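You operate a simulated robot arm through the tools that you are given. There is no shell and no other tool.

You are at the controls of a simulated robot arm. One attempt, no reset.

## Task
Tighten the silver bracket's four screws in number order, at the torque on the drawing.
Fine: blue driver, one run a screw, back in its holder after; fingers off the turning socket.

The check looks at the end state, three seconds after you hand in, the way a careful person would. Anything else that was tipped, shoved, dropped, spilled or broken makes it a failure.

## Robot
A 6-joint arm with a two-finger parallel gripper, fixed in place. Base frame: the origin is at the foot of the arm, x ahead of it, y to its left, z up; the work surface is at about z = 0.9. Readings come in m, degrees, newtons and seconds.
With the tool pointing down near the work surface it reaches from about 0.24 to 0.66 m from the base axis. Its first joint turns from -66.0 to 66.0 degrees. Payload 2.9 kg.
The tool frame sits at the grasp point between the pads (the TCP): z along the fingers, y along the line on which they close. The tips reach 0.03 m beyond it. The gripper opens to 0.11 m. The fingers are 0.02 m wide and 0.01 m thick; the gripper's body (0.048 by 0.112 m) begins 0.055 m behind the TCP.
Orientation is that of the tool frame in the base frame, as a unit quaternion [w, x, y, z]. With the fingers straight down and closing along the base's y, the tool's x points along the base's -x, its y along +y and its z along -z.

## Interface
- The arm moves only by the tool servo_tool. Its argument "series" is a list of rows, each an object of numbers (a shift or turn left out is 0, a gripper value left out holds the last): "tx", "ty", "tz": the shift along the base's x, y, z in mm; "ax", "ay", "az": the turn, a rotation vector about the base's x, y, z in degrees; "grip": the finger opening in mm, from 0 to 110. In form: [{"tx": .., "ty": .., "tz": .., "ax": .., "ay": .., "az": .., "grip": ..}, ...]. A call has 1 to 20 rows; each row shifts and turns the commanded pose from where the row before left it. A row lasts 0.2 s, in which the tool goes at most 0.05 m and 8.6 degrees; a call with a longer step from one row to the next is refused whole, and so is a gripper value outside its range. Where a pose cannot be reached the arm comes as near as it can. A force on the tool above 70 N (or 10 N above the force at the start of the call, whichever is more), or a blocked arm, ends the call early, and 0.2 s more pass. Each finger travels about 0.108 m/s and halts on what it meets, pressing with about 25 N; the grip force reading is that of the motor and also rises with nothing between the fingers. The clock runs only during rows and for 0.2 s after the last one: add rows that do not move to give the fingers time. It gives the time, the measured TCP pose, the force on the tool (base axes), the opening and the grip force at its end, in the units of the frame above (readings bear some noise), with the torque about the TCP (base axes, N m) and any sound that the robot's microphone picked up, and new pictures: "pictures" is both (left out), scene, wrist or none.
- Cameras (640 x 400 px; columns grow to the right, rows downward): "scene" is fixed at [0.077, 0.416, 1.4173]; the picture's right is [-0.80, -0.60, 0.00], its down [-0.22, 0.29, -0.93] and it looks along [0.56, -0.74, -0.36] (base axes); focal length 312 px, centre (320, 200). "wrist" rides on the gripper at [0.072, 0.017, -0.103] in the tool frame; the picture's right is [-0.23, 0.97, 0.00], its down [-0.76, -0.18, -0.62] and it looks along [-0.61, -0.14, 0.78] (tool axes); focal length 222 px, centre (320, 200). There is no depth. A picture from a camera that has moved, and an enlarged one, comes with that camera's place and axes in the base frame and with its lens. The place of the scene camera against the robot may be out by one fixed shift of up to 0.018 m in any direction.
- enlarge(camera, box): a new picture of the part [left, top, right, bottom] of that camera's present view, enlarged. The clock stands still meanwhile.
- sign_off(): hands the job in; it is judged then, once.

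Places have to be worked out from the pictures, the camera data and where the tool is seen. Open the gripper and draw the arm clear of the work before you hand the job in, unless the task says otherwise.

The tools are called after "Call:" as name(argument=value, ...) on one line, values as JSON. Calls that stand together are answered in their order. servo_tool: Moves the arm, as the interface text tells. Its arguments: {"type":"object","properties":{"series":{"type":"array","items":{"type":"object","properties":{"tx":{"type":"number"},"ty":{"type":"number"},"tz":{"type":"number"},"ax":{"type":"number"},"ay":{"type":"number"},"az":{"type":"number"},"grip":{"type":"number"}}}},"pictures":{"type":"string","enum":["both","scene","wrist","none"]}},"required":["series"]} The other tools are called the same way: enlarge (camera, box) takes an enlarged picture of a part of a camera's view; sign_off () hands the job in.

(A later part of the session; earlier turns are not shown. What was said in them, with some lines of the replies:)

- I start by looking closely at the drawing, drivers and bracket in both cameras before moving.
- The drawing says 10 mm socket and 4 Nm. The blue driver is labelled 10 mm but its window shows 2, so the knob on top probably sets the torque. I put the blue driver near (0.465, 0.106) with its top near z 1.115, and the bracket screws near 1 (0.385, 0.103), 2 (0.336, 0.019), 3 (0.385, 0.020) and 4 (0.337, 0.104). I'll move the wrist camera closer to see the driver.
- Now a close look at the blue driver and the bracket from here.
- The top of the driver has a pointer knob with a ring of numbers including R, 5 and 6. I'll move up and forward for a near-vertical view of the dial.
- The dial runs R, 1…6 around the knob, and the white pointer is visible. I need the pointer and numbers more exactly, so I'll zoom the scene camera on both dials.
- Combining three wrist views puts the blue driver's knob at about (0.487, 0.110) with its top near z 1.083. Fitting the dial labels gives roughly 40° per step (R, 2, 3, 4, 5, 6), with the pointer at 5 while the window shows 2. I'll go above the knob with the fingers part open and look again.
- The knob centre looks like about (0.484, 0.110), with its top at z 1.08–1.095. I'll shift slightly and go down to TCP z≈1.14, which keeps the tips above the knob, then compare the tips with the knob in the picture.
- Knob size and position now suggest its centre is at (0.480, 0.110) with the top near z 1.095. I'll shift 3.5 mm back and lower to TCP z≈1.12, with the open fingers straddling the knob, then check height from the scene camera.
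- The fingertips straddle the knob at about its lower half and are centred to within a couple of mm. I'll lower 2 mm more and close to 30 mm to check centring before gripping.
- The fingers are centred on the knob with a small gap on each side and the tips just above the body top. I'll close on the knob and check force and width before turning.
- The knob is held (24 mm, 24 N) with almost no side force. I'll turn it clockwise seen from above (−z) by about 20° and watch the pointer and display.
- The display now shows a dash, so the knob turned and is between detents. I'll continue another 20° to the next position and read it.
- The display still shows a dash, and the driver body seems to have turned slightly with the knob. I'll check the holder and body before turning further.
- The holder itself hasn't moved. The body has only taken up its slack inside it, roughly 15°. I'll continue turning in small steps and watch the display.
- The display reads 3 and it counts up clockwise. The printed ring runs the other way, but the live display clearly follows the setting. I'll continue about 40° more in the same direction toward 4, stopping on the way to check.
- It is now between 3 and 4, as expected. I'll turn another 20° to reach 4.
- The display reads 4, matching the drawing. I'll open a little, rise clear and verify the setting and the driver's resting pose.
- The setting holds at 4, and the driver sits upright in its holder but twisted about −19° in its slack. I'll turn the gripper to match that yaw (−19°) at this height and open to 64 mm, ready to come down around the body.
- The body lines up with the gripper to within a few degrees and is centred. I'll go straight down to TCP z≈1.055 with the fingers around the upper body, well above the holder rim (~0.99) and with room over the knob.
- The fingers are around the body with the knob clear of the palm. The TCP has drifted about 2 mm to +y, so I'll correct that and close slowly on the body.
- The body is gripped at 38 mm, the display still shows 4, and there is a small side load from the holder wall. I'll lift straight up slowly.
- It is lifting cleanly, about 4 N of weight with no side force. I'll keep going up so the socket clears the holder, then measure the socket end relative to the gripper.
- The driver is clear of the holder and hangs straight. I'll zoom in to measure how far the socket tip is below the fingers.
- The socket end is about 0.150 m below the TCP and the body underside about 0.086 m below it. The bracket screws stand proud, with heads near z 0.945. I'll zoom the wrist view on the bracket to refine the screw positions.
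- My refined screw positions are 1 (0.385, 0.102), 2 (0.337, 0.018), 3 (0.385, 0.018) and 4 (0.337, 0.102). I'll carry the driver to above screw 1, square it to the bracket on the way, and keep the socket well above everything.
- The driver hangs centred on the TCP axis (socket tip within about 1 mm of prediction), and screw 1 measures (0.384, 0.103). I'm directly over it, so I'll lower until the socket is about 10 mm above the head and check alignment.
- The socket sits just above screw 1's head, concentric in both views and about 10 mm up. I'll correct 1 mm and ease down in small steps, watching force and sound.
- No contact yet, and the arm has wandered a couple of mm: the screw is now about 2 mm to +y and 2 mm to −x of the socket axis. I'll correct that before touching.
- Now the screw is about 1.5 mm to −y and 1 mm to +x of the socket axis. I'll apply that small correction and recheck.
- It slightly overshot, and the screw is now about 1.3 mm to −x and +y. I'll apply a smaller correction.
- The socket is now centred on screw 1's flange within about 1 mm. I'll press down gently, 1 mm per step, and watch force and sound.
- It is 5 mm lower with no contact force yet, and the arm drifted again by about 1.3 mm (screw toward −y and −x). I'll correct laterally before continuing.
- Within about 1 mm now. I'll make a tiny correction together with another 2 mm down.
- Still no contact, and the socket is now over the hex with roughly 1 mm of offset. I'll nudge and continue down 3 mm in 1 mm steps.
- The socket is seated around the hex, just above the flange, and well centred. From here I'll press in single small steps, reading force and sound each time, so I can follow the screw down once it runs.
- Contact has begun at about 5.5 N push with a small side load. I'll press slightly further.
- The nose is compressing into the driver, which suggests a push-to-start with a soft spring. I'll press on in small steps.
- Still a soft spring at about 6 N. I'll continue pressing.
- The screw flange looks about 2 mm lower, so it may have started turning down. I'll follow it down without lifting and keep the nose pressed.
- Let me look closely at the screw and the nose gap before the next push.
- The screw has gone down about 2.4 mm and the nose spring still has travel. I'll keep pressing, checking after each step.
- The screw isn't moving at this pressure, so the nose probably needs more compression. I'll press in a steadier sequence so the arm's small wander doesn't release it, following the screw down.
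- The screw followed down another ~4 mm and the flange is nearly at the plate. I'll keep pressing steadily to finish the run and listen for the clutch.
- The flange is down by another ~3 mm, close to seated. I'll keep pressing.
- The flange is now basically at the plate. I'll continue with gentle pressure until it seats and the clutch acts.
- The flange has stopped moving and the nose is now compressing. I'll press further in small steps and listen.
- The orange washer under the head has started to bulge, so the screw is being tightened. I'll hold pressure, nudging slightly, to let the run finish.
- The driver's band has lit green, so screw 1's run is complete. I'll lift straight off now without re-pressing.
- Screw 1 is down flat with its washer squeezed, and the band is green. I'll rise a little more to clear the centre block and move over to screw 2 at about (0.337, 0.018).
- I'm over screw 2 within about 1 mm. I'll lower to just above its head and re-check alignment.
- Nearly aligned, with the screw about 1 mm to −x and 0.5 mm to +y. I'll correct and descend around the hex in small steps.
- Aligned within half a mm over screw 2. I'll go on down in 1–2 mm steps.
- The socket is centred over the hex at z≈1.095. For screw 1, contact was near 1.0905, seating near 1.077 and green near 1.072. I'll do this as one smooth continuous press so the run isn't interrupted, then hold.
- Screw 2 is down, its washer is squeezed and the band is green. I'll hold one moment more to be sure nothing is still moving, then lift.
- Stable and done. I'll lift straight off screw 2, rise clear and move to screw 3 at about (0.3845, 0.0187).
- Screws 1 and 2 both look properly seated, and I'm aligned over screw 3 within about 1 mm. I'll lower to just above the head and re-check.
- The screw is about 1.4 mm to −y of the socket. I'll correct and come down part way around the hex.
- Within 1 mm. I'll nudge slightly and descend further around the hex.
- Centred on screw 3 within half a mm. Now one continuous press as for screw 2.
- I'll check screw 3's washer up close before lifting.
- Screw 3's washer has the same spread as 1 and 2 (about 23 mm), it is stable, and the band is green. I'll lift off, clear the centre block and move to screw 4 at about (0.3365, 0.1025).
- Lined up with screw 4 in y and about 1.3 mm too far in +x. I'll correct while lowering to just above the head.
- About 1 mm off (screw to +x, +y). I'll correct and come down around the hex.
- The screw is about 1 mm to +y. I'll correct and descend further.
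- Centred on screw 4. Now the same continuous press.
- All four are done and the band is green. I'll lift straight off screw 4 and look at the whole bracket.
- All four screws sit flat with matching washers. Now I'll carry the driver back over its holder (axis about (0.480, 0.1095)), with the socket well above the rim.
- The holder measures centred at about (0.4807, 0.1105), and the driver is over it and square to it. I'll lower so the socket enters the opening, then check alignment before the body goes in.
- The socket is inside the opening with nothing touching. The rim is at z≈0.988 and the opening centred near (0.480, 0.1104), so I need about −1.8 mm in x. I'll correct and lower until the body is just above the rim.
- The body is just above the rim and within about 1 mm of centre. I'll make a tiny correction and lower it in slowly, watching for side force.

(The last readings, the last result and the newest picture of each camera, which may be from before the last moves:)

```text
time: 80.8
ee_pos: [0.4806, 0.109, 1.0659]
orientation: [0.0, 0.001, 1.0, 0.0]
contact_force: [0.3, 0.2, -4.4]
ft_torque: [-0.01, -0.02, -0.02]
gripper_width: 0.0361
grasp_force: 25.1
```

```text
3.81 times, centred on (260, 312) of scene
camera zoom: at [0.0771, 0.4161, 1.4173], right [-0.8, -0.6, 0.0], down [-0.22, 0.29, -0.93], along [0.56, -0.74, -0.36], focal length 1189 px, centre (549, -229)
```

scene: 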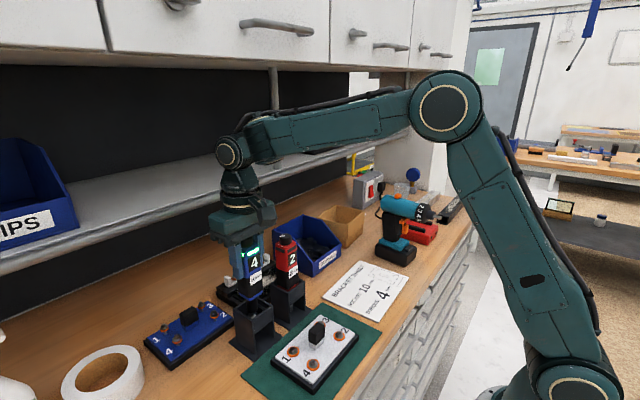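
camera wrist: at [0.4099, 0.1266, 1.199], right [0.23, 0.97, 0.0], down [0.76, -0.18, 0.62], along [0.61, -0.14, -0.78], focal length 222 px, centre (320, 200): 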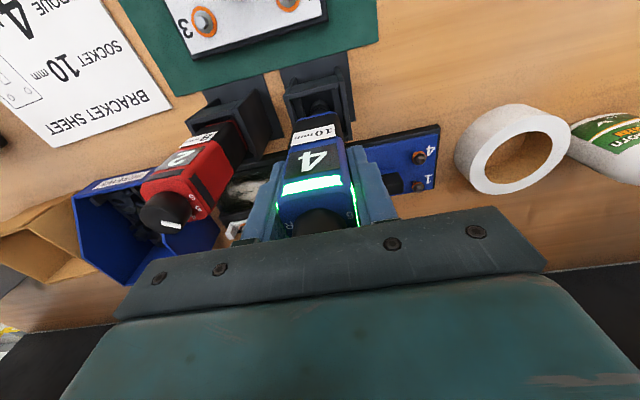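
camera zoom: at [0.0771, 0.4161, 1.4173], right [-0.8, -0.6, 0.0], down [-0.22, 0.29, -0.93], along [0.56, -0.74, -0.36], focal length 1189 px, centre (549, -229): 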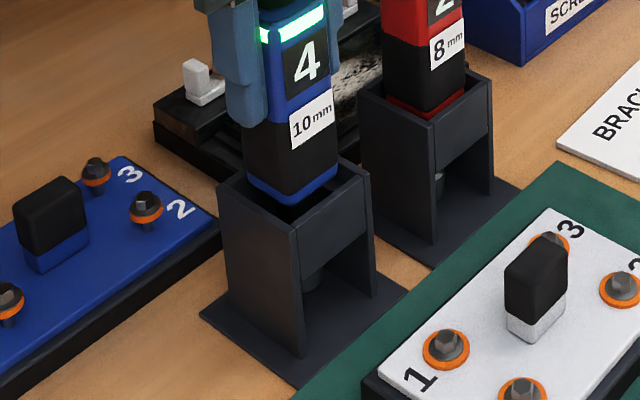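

Still no contact and it is centred in the opening. I'll lower further to where it was seated originally (TCP z≈1.055).

Call:
servo_tool(series=[{"tz": -2}, {"tz": -2}, {"tz": -2}, {"tz": -2}, {}], pictures="none")

Call:
enlarge(camera="wrist", box=[260, 50, 380, 150])

Call:
enlarge(camera="scene", box=[220, 260, 300, 365])

```text
time: 82.0
ee_pos: [0.4784, 0.1092, 1.0587]
orientation: [0.0, 0.0, 1.0, 0.0]
contact_force: [0.3, 0.2, -4.7]
ft_torque: [-0.03, 0.02, -0.04]
gripper_width: 0.0362
grasp_force: 25.0
```

```text
4.00 times, centred on (320, 100) of wrist
camera zoom: at [0.4059, 0.1267, 1.1623], right [0.23, 0.97, 0.0], down [0.76, -0.18, 0.62], along [0.61, -0.14, -0.78], focal length 888 px, centre (320, 600)
```

zoom: 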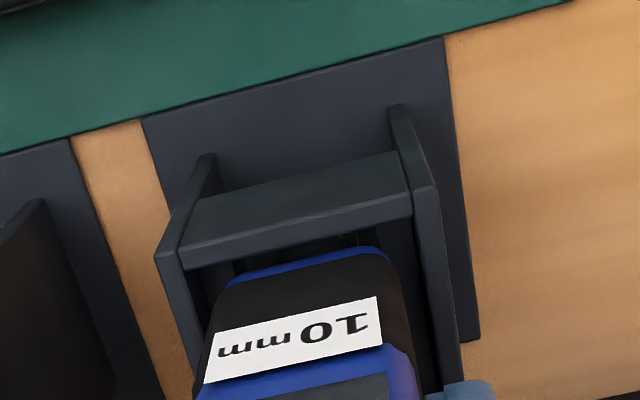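

```text
3.81 times, centred on (260, 312) of scene
camera zoom: at [0.0771, 0.4161, 1.4173], right [-0.8, -0.6, 0.0], down [-0.22, 0.29, -0.93], along [0.56, -0.74, -0.36], focal length 1189 px, centre (549, -229)
```

zoom: 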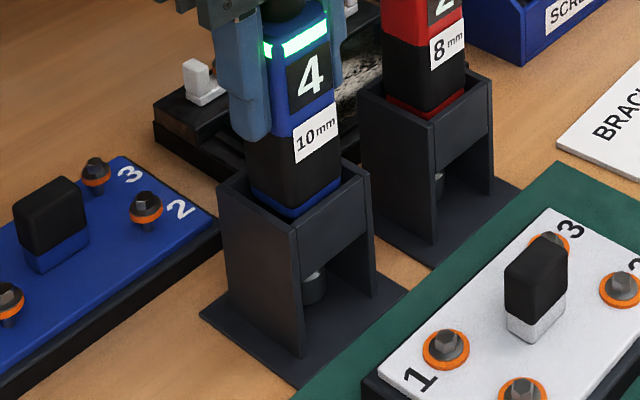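

It is entering cleanly with no contact. I'll shift 1 mm back toward +x and lower the last few mm until the holder takes the weight.

Call:
servo_tool(series=[{"tx": 1.2, "ty": 0.4, "tz": -1}, {"tz": -1}, {"tz": -1}, {}], pictures="none")

Call:
enlarge(camera="scene", box=[220, 260, 300, 365])

Call:
enlarge(camera="wrist", box=[260, 50, 380, 150])

```text
time: 83.0
ee_pos: [0.4794, 0.1108, 1.0556]
orientation: [0.0, 0.001, 1.0, 0.0]
contact_force: [-0.5, 0.1, -4.5]
ft_torque: [-0.01, 0.0, -0.02]
gripper_width: 0.0359
grasp_force: 25.2
```

```text
3.81 times, centred on (260, 312) of scene
camera zoom: at [0.0771, 0.4161, 1.4173], right [-0.8, -0.6, 0.0], down [-0.22, 0.29, -0.93], along [0.56, -0.74, -0.36], focal length 1189 px, centre (549, -229)
```

zoom: 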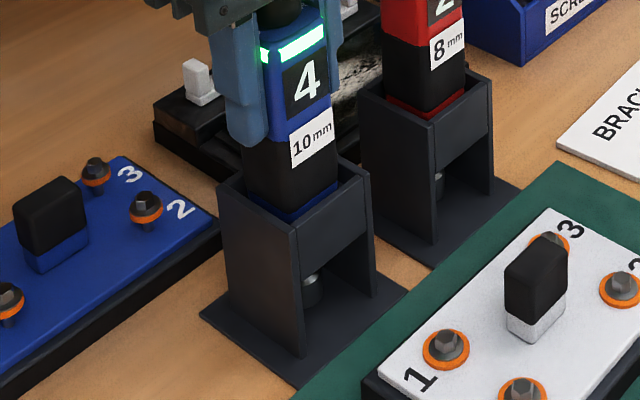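

```text
4.00 times, centred on (320, 100) of wrist
camera zoom: at [0.4075, 0.1277, 1.1592], right [0.23, 0.97, 0.0], down [0.76, -0.18, 0.62], along [0.61, -0.14, -0.78], focal length 888 px, centre (320, 600)
```

zoom: 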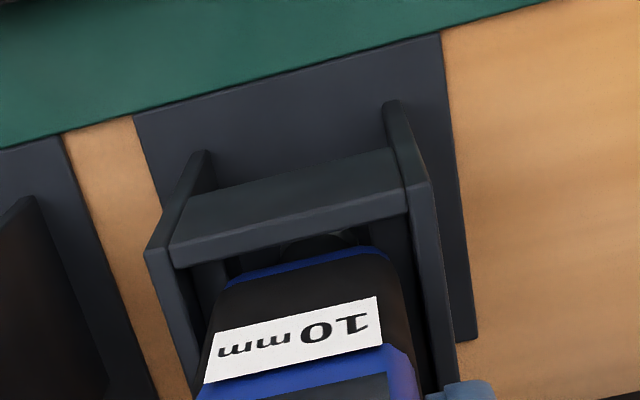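

Still hanging free, so a few more mm are needed. I'll lower 1 mm at a time until the weight transfers.

Call:
servo_tool(series=[{"tx": 0.3, "ty": -0.6, "tz": -1}, {"tz": -1}, {"tz": -1}, {}], pictures="none")

Call:
enlarge(camera="scene", box=[220, 260, 300, 365])

Call:
enlarge(camera="wrist", box=[260, 50, 380, 150])

```text
time: 84.0
ee_pos: [0.4801, 0.1095, 1.0538]
orientation: [0.004, 0.0, 1.0, 0.001]
contact_force: [-8.0, 7.1, 32.1]
ft_torque: [0.01, 0.19, -0.16]
gripper_width: 0.0361
grasp_force: 24.6
```

```text
3.81 times, centred on (260, 312) of scene
camera zoom: at [0.0763, 0.4162, 1.4173], right [-0.8, -0.6, 0.0], down [-0.22, 0.29, -0.93], along [0.56, -0.74, -0.36], focal length 1189 px, centre (549, -229)
```

zoom: 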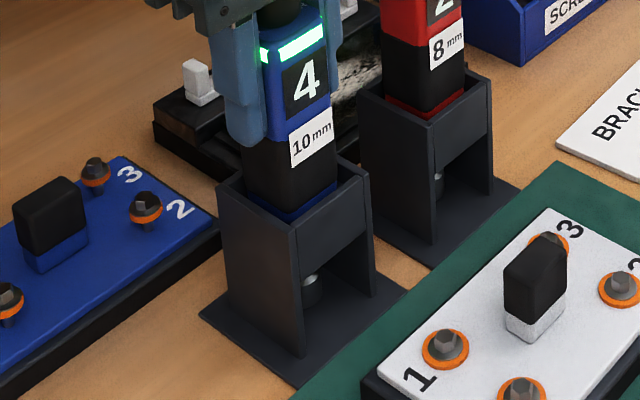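

```text
4.00 times, centred on (320, 100) of wrist
camera zoom: at [0.407, 0.1271, 1.1584], right [0.23, 0.97, 0.0], down [0.76, -0.18, 0.63], along [0.61, -0.14, -0.78], focal length 888 px, centre (320, 600)
```

zoom: 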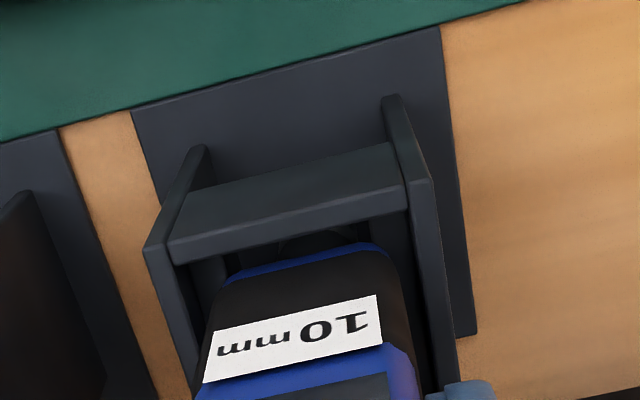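

The holder is carrying the driver, with about 36 N of push, so it's seated near z≈1.054. I'll ease up to remove the extra load before releasing.

Call:
servo_tool(series=[{"tz": 1.0}, {"tz": 1.0}, {}], pictures="none")

Call:
enlarge(camera="scene", box=[220, 230, 300, 365])

```text
time: 84.8
ee_pos: [0.4799, 0.1114, 1.0533]
orientation: [0.001, 0.0, 1.0, 0.0]
contact_force: [6.1, 8.7, 10.2]
ft_torque: [0.57, -0.66, 0.22]
gripper_width: 0.0359
grasp_force: 24.5
```

```text
2.96 times, centred on (260, 298) of scene
camera zoom: at [0.077, 0.4163, 1.4172], right [-0.8, -0.6, 0.0], down [-0.22, 0.29, -0.93], along [0.56, -0.74, -0.36], focal length 925 px, centre (498, -89)
```

zoom: 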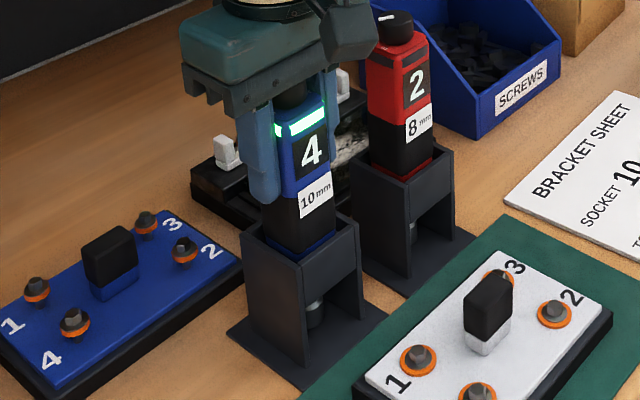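

A little load remains (10 N). I'll ease up another 0.8 mm.

Call:
servo_tool(series=[{"tx": 0.3, "ty": 0.5, "tz": 0.8}, {}], pictures="none")

Call:
enlarge(camera="wrist", box=[220, 50, 420, 230])

```text
time: 85.4
ee_pos: [0.4801, 0.1095, 1.054]
orientation: [-0.001, 0.003, 1.0, -0.001]
contact_force: [4.7, -0.4, 1.8]
ft_torque: [0.09, -0.49, -0.08]
gripper_width: 0.036
grasp_force: 24.8
```

```text
2.22 times, centred on (320, 140) of wrist
camera zoom: at [0.408, 0.1268, 1.1577], right [0.23, 0.97, 0.0], down [0.76, -0.18, 0.62], along [0.6, -0.15, -0.78], focal length 494 px, centre (320, 333)
```

zoom: 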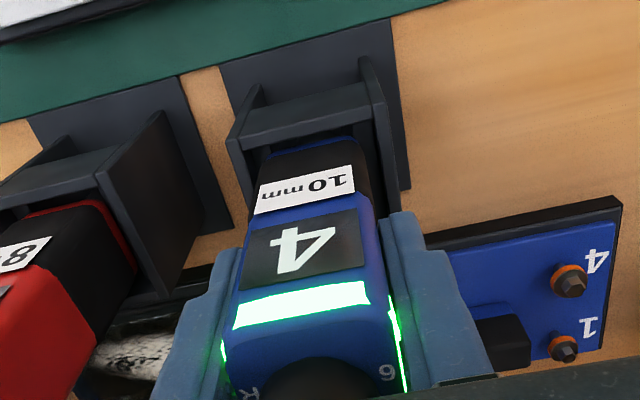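

The holder now carries the driver with little force on the arm. I'll open the fingers slowly.

Call:
servo_tool(series=[{"grip": 40}, {"grip": 44}, {"grip": 50}, {"grip": 58}, {"grip": 64}, {}])

Call:
enlarge(camera="scene", box=[220, 220, 300, 365])

Call:
enlarge(camera="wrist", box=[200, 50, 440, 230])

```text
time: 86.8
ee_pos: [0.481, 0.111, 1.0541]
orientation: [0.001, 0.002, 1.0, -0.001]
contact_force: [-0.6, -0.3, -0.8]
ft_torque: [0.02, 0.02, -0.01]
gripper_width: 0.0639
grasp_force: 0.0
camera wrist: at [0.4078, 0.1274, 1.1584], right [0.23, 0.97, 0.0], down [0.76, -0.18, 0.62], along [0.61, -0.14, -0.78], focal length 222 px, centre (320, 200)
```

scene: 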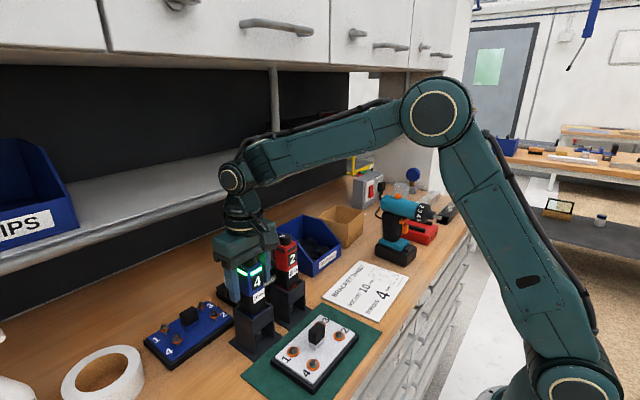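
wrist: 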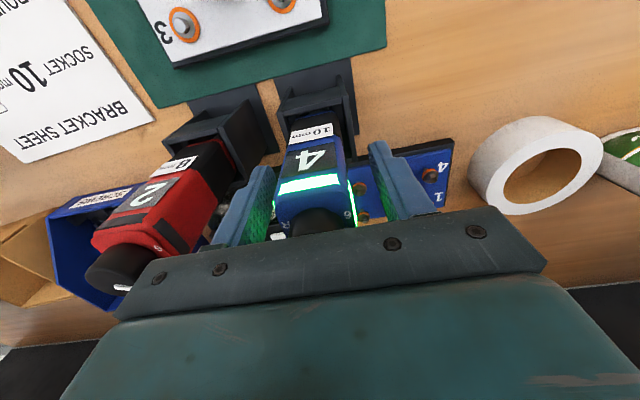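

```text
2.76 times, centred on (260, 292) of scene
camera zoom: at [0.077, 0.416, 1.4173], right [-0.8, -0.6, 0.0], down [-0.22, 0.29, -0.93], along [0.56, -0.74, -0.36], focal length 861 px, centre (486, -55)
```

zoom: 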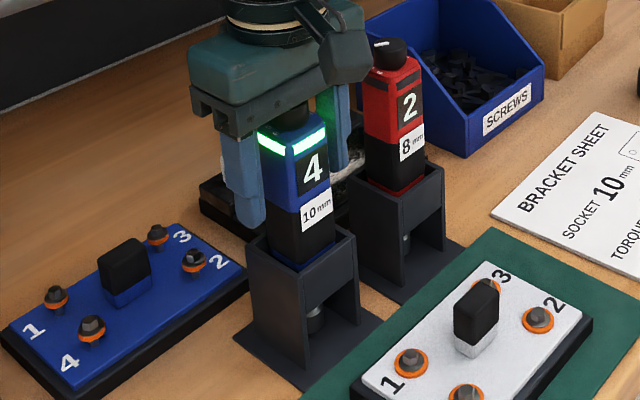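

```text
2.22 times, centred on (320, 140) of wrist
camera zoom: at [0.4078, 0.1274, 1.1584], right [0.23, 0.97, 0.0], down [0.76, -0.18, 0.62], along [0.61, -0.14, -0.78], focal length 494 px, centre (320, 333)
```

zoom: 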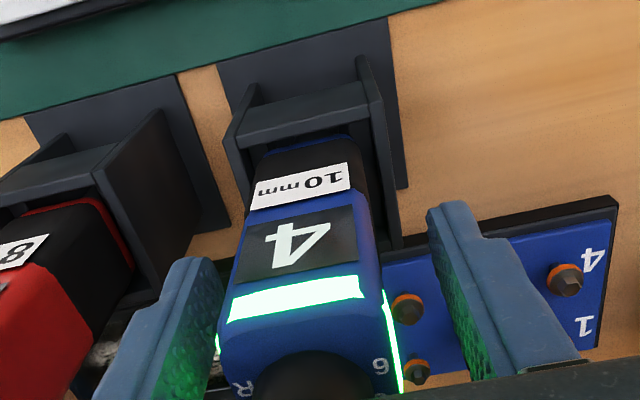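

The driver stands upright and seated in its holder, still reading 4 with the band green. I'll rise straight up with the fingers clear on both sides.

Call:
servo_tool(series=[{"tz": 10}, {"tz": 18}, {"tz": 22}, {"tz": 25}, {"tz": 25}, {"tz": 25}, {"tz": 20}, {}])

Call:
enlarge(camera="scene", box=[210, 220, 370, 395])

Call:
enlarge(camera="wrist", box=[180, 0, 440, 200])

```text
time: 88.6
ee_pos: [0.4824, 0.1108, 1.1997]
orientation: [0.0, 0.001, 1.0, 0.0]
contact_force: [0.7, 0.1, -0.1]
ft_torque: [-0.03, -0.01, 0.02]
gripper_width: 0.064
grasp_force: 0.1
camera wrist: at [0.4098, 0.1285, 1.3044], right [0.23, 0.97, 0.0], down [0.76, -0.18, 0.62], along [0.61, -0.14, -0.78], focal length 222 px, centre (320, 200)
```

scene: 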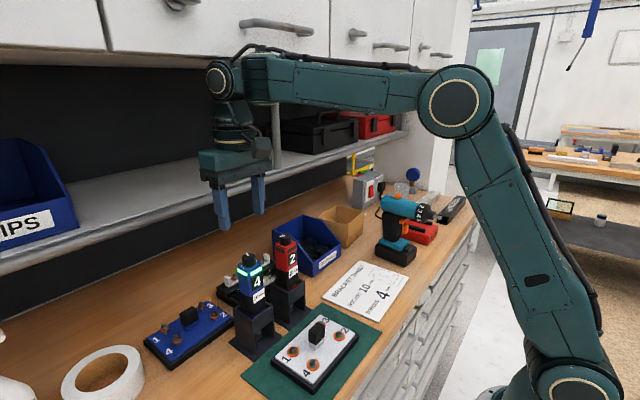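
wrist: 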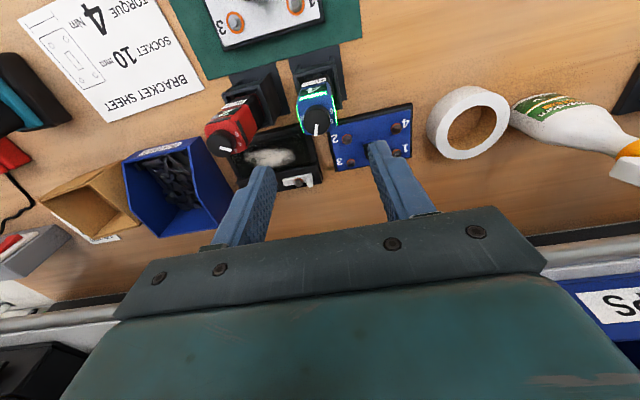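

```text
2.29 times, centred on (290, 308) of scene
camera zoom: at [0.077, 0.416, 1.4173], right [-0.8, -0.6, 0.0], down [-0.22, 0.29, -0.93], along [0.56, -0.74, -0.36], focal length 713 px, centre (389, -46)
```

zoom: 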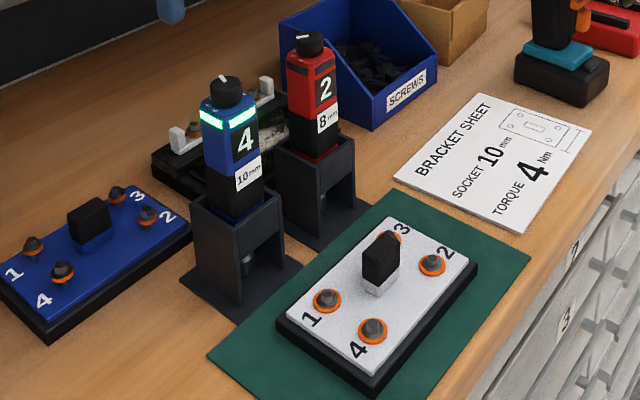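

```text
2.00 times, centred on (310, 100) of wrist
camera zoom: at [0.4098, 0.1285, 1.3044], right [0.23, 0.97, 0.0], down [0.76, -0.18, 0.62], along [0.61, -0.14, -0.78], focal length 444 px, centre (340, 400)
```

zoom: 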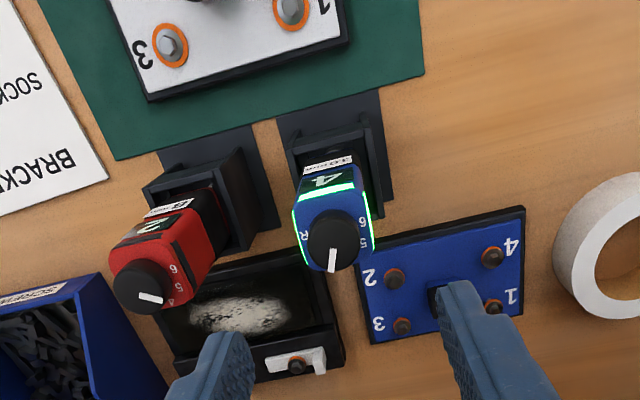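

The driver is in its holder and everything nearby looks undisturbed. I'll draw the arm back up to near its starting pose with the gripper open, and take a last look.

Call:
servo_tool(series=[{"tz": 30}, {"tx": -18, "ty": -8, "tz": 25}, {"tx": -25, "ty": -12, "tz": 20}, {"tx": -25, "ty": -12, "tz": 20}, {"tx": -25, "ty": -12, "tz": 15}, {"tx": -25, "ty": -12, "tz": 10, "grip": 110}, {"tx": -25, "ty": -12}, {"tx": -22, "ty": -11}, {}, {}])

Call:
enlarge(camera="wrist", box=[240, 20, 420, 200])

Call:
enlarge(camera="scene", box=[130, 200, 390, 395])

```text
time: 90.8
ee_pos: [0.3141, 0.0317, 1.3189]
orientation: [0.0, 0.001, 1.0, 0.0]
contact_force: [-0.8, -0.2, 1.1]
ft_torque: [0.01, 0.0, -0.02]
gripper_width: 0.1099
grasp_force: 0.0
camera wrist: at [0.2415, 0.0488, 1.4233], right [0.23, 0.97, 0.0], down [0.76, -0.18, 0.62], along [0.61, -0.14, -0.78], focal length 222 px, centre (320, 200)
```

scene: 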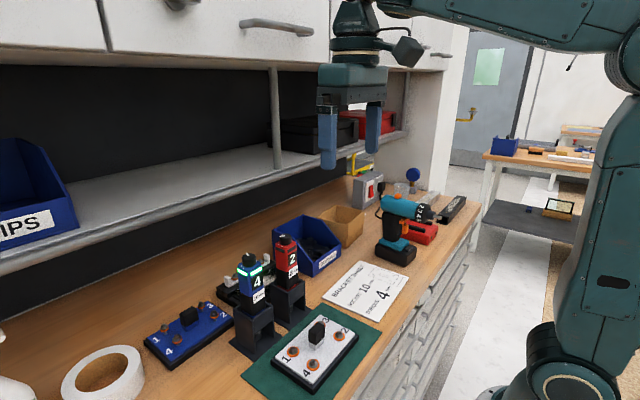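
wrist: 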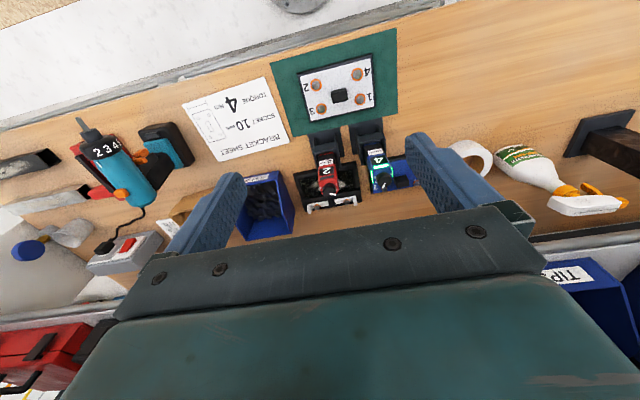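

```text
2.22 times, centred on (330, 110) of wrist
camera zoom: at [0.2415, 0.0488, 1.4233], right [0.23, 0.97, 0.0], down [0.76, -0.18, 0.62], along [0.61, -0.14, -0.78], focal length 494 px, centre (298, 400)
```

zoom: 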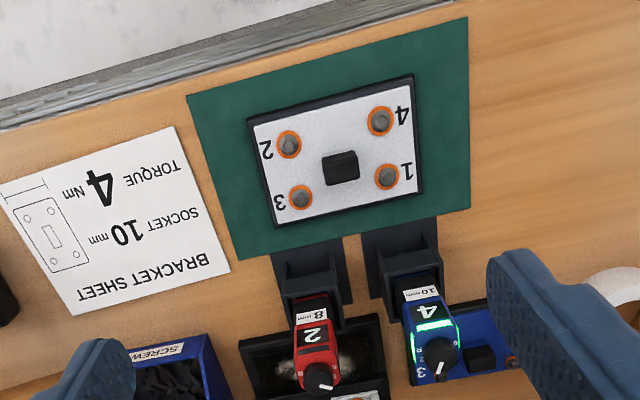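

```text
2.05 times, centred on (260, 298) of scene
camera zoom: at [0.077, 0.416, 1.4173], right [-0.8, -0.6, 0.0], down [-0.22, 0.29, -0.93], along [0.56, -0.74, -0.36], focal length 640 px, centre (443, 0)
```

zoom: 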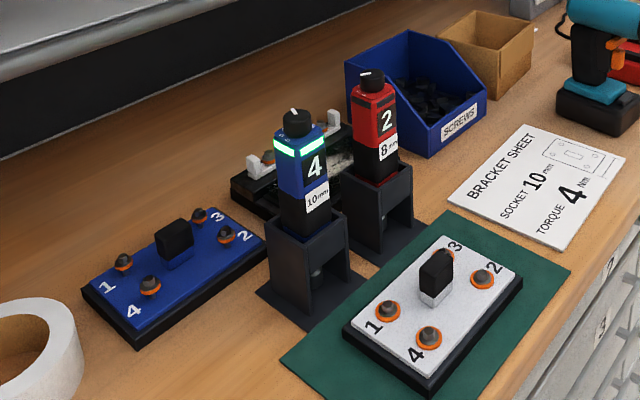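

All four silver-bracket screws were run in order 1-2-3-4 with the driver's display on 4. They look evenly seated. The blue driver is upright in its holder, nothing else has moved, and the open gripper is well clear. I'm handing the job in.

Call:
sign_off()

```text
The job is handed in.
```

I ran the silver bracket's four screws in order, 1-2-3-4, with the blue 10 mm driver set to 4 Nm. The driver is back upright in its holder. I've handed the job in, but no verdict has come back yet.

- **Result:** all four screws sit flat, and their orange washers have spread by about the same amount. The driver's band lit green when screw 1 finished and was green after each of the others. It stayed lit between screws, so only for screw 1 did I see it come on.
- **Torque setting:** the driver started on 2, so I turned its knob until the display read 4. The numbers printed around the knob run the opposite way: with the display on 4, the pointer is at the printed 3. I trusted the display because it changed as the knob turned.
- **One run per screw:** I pressed screws 2, 3 and 4 down in one continuous push each. Screw 1 went down in small steps, without lifting off, while I learned how the driver starts. I can't tell whether the driver counted that as one run or several.
- **Fingers:** they held the driver's body, well above the turning socket, the whole time.
- **Other items:** nothing else on the bench looks moved in the final pictures. When I set the driver back I briefly pressed the holder with about 36 N, then eased off before letting go. The gripper is open and clear of the work.
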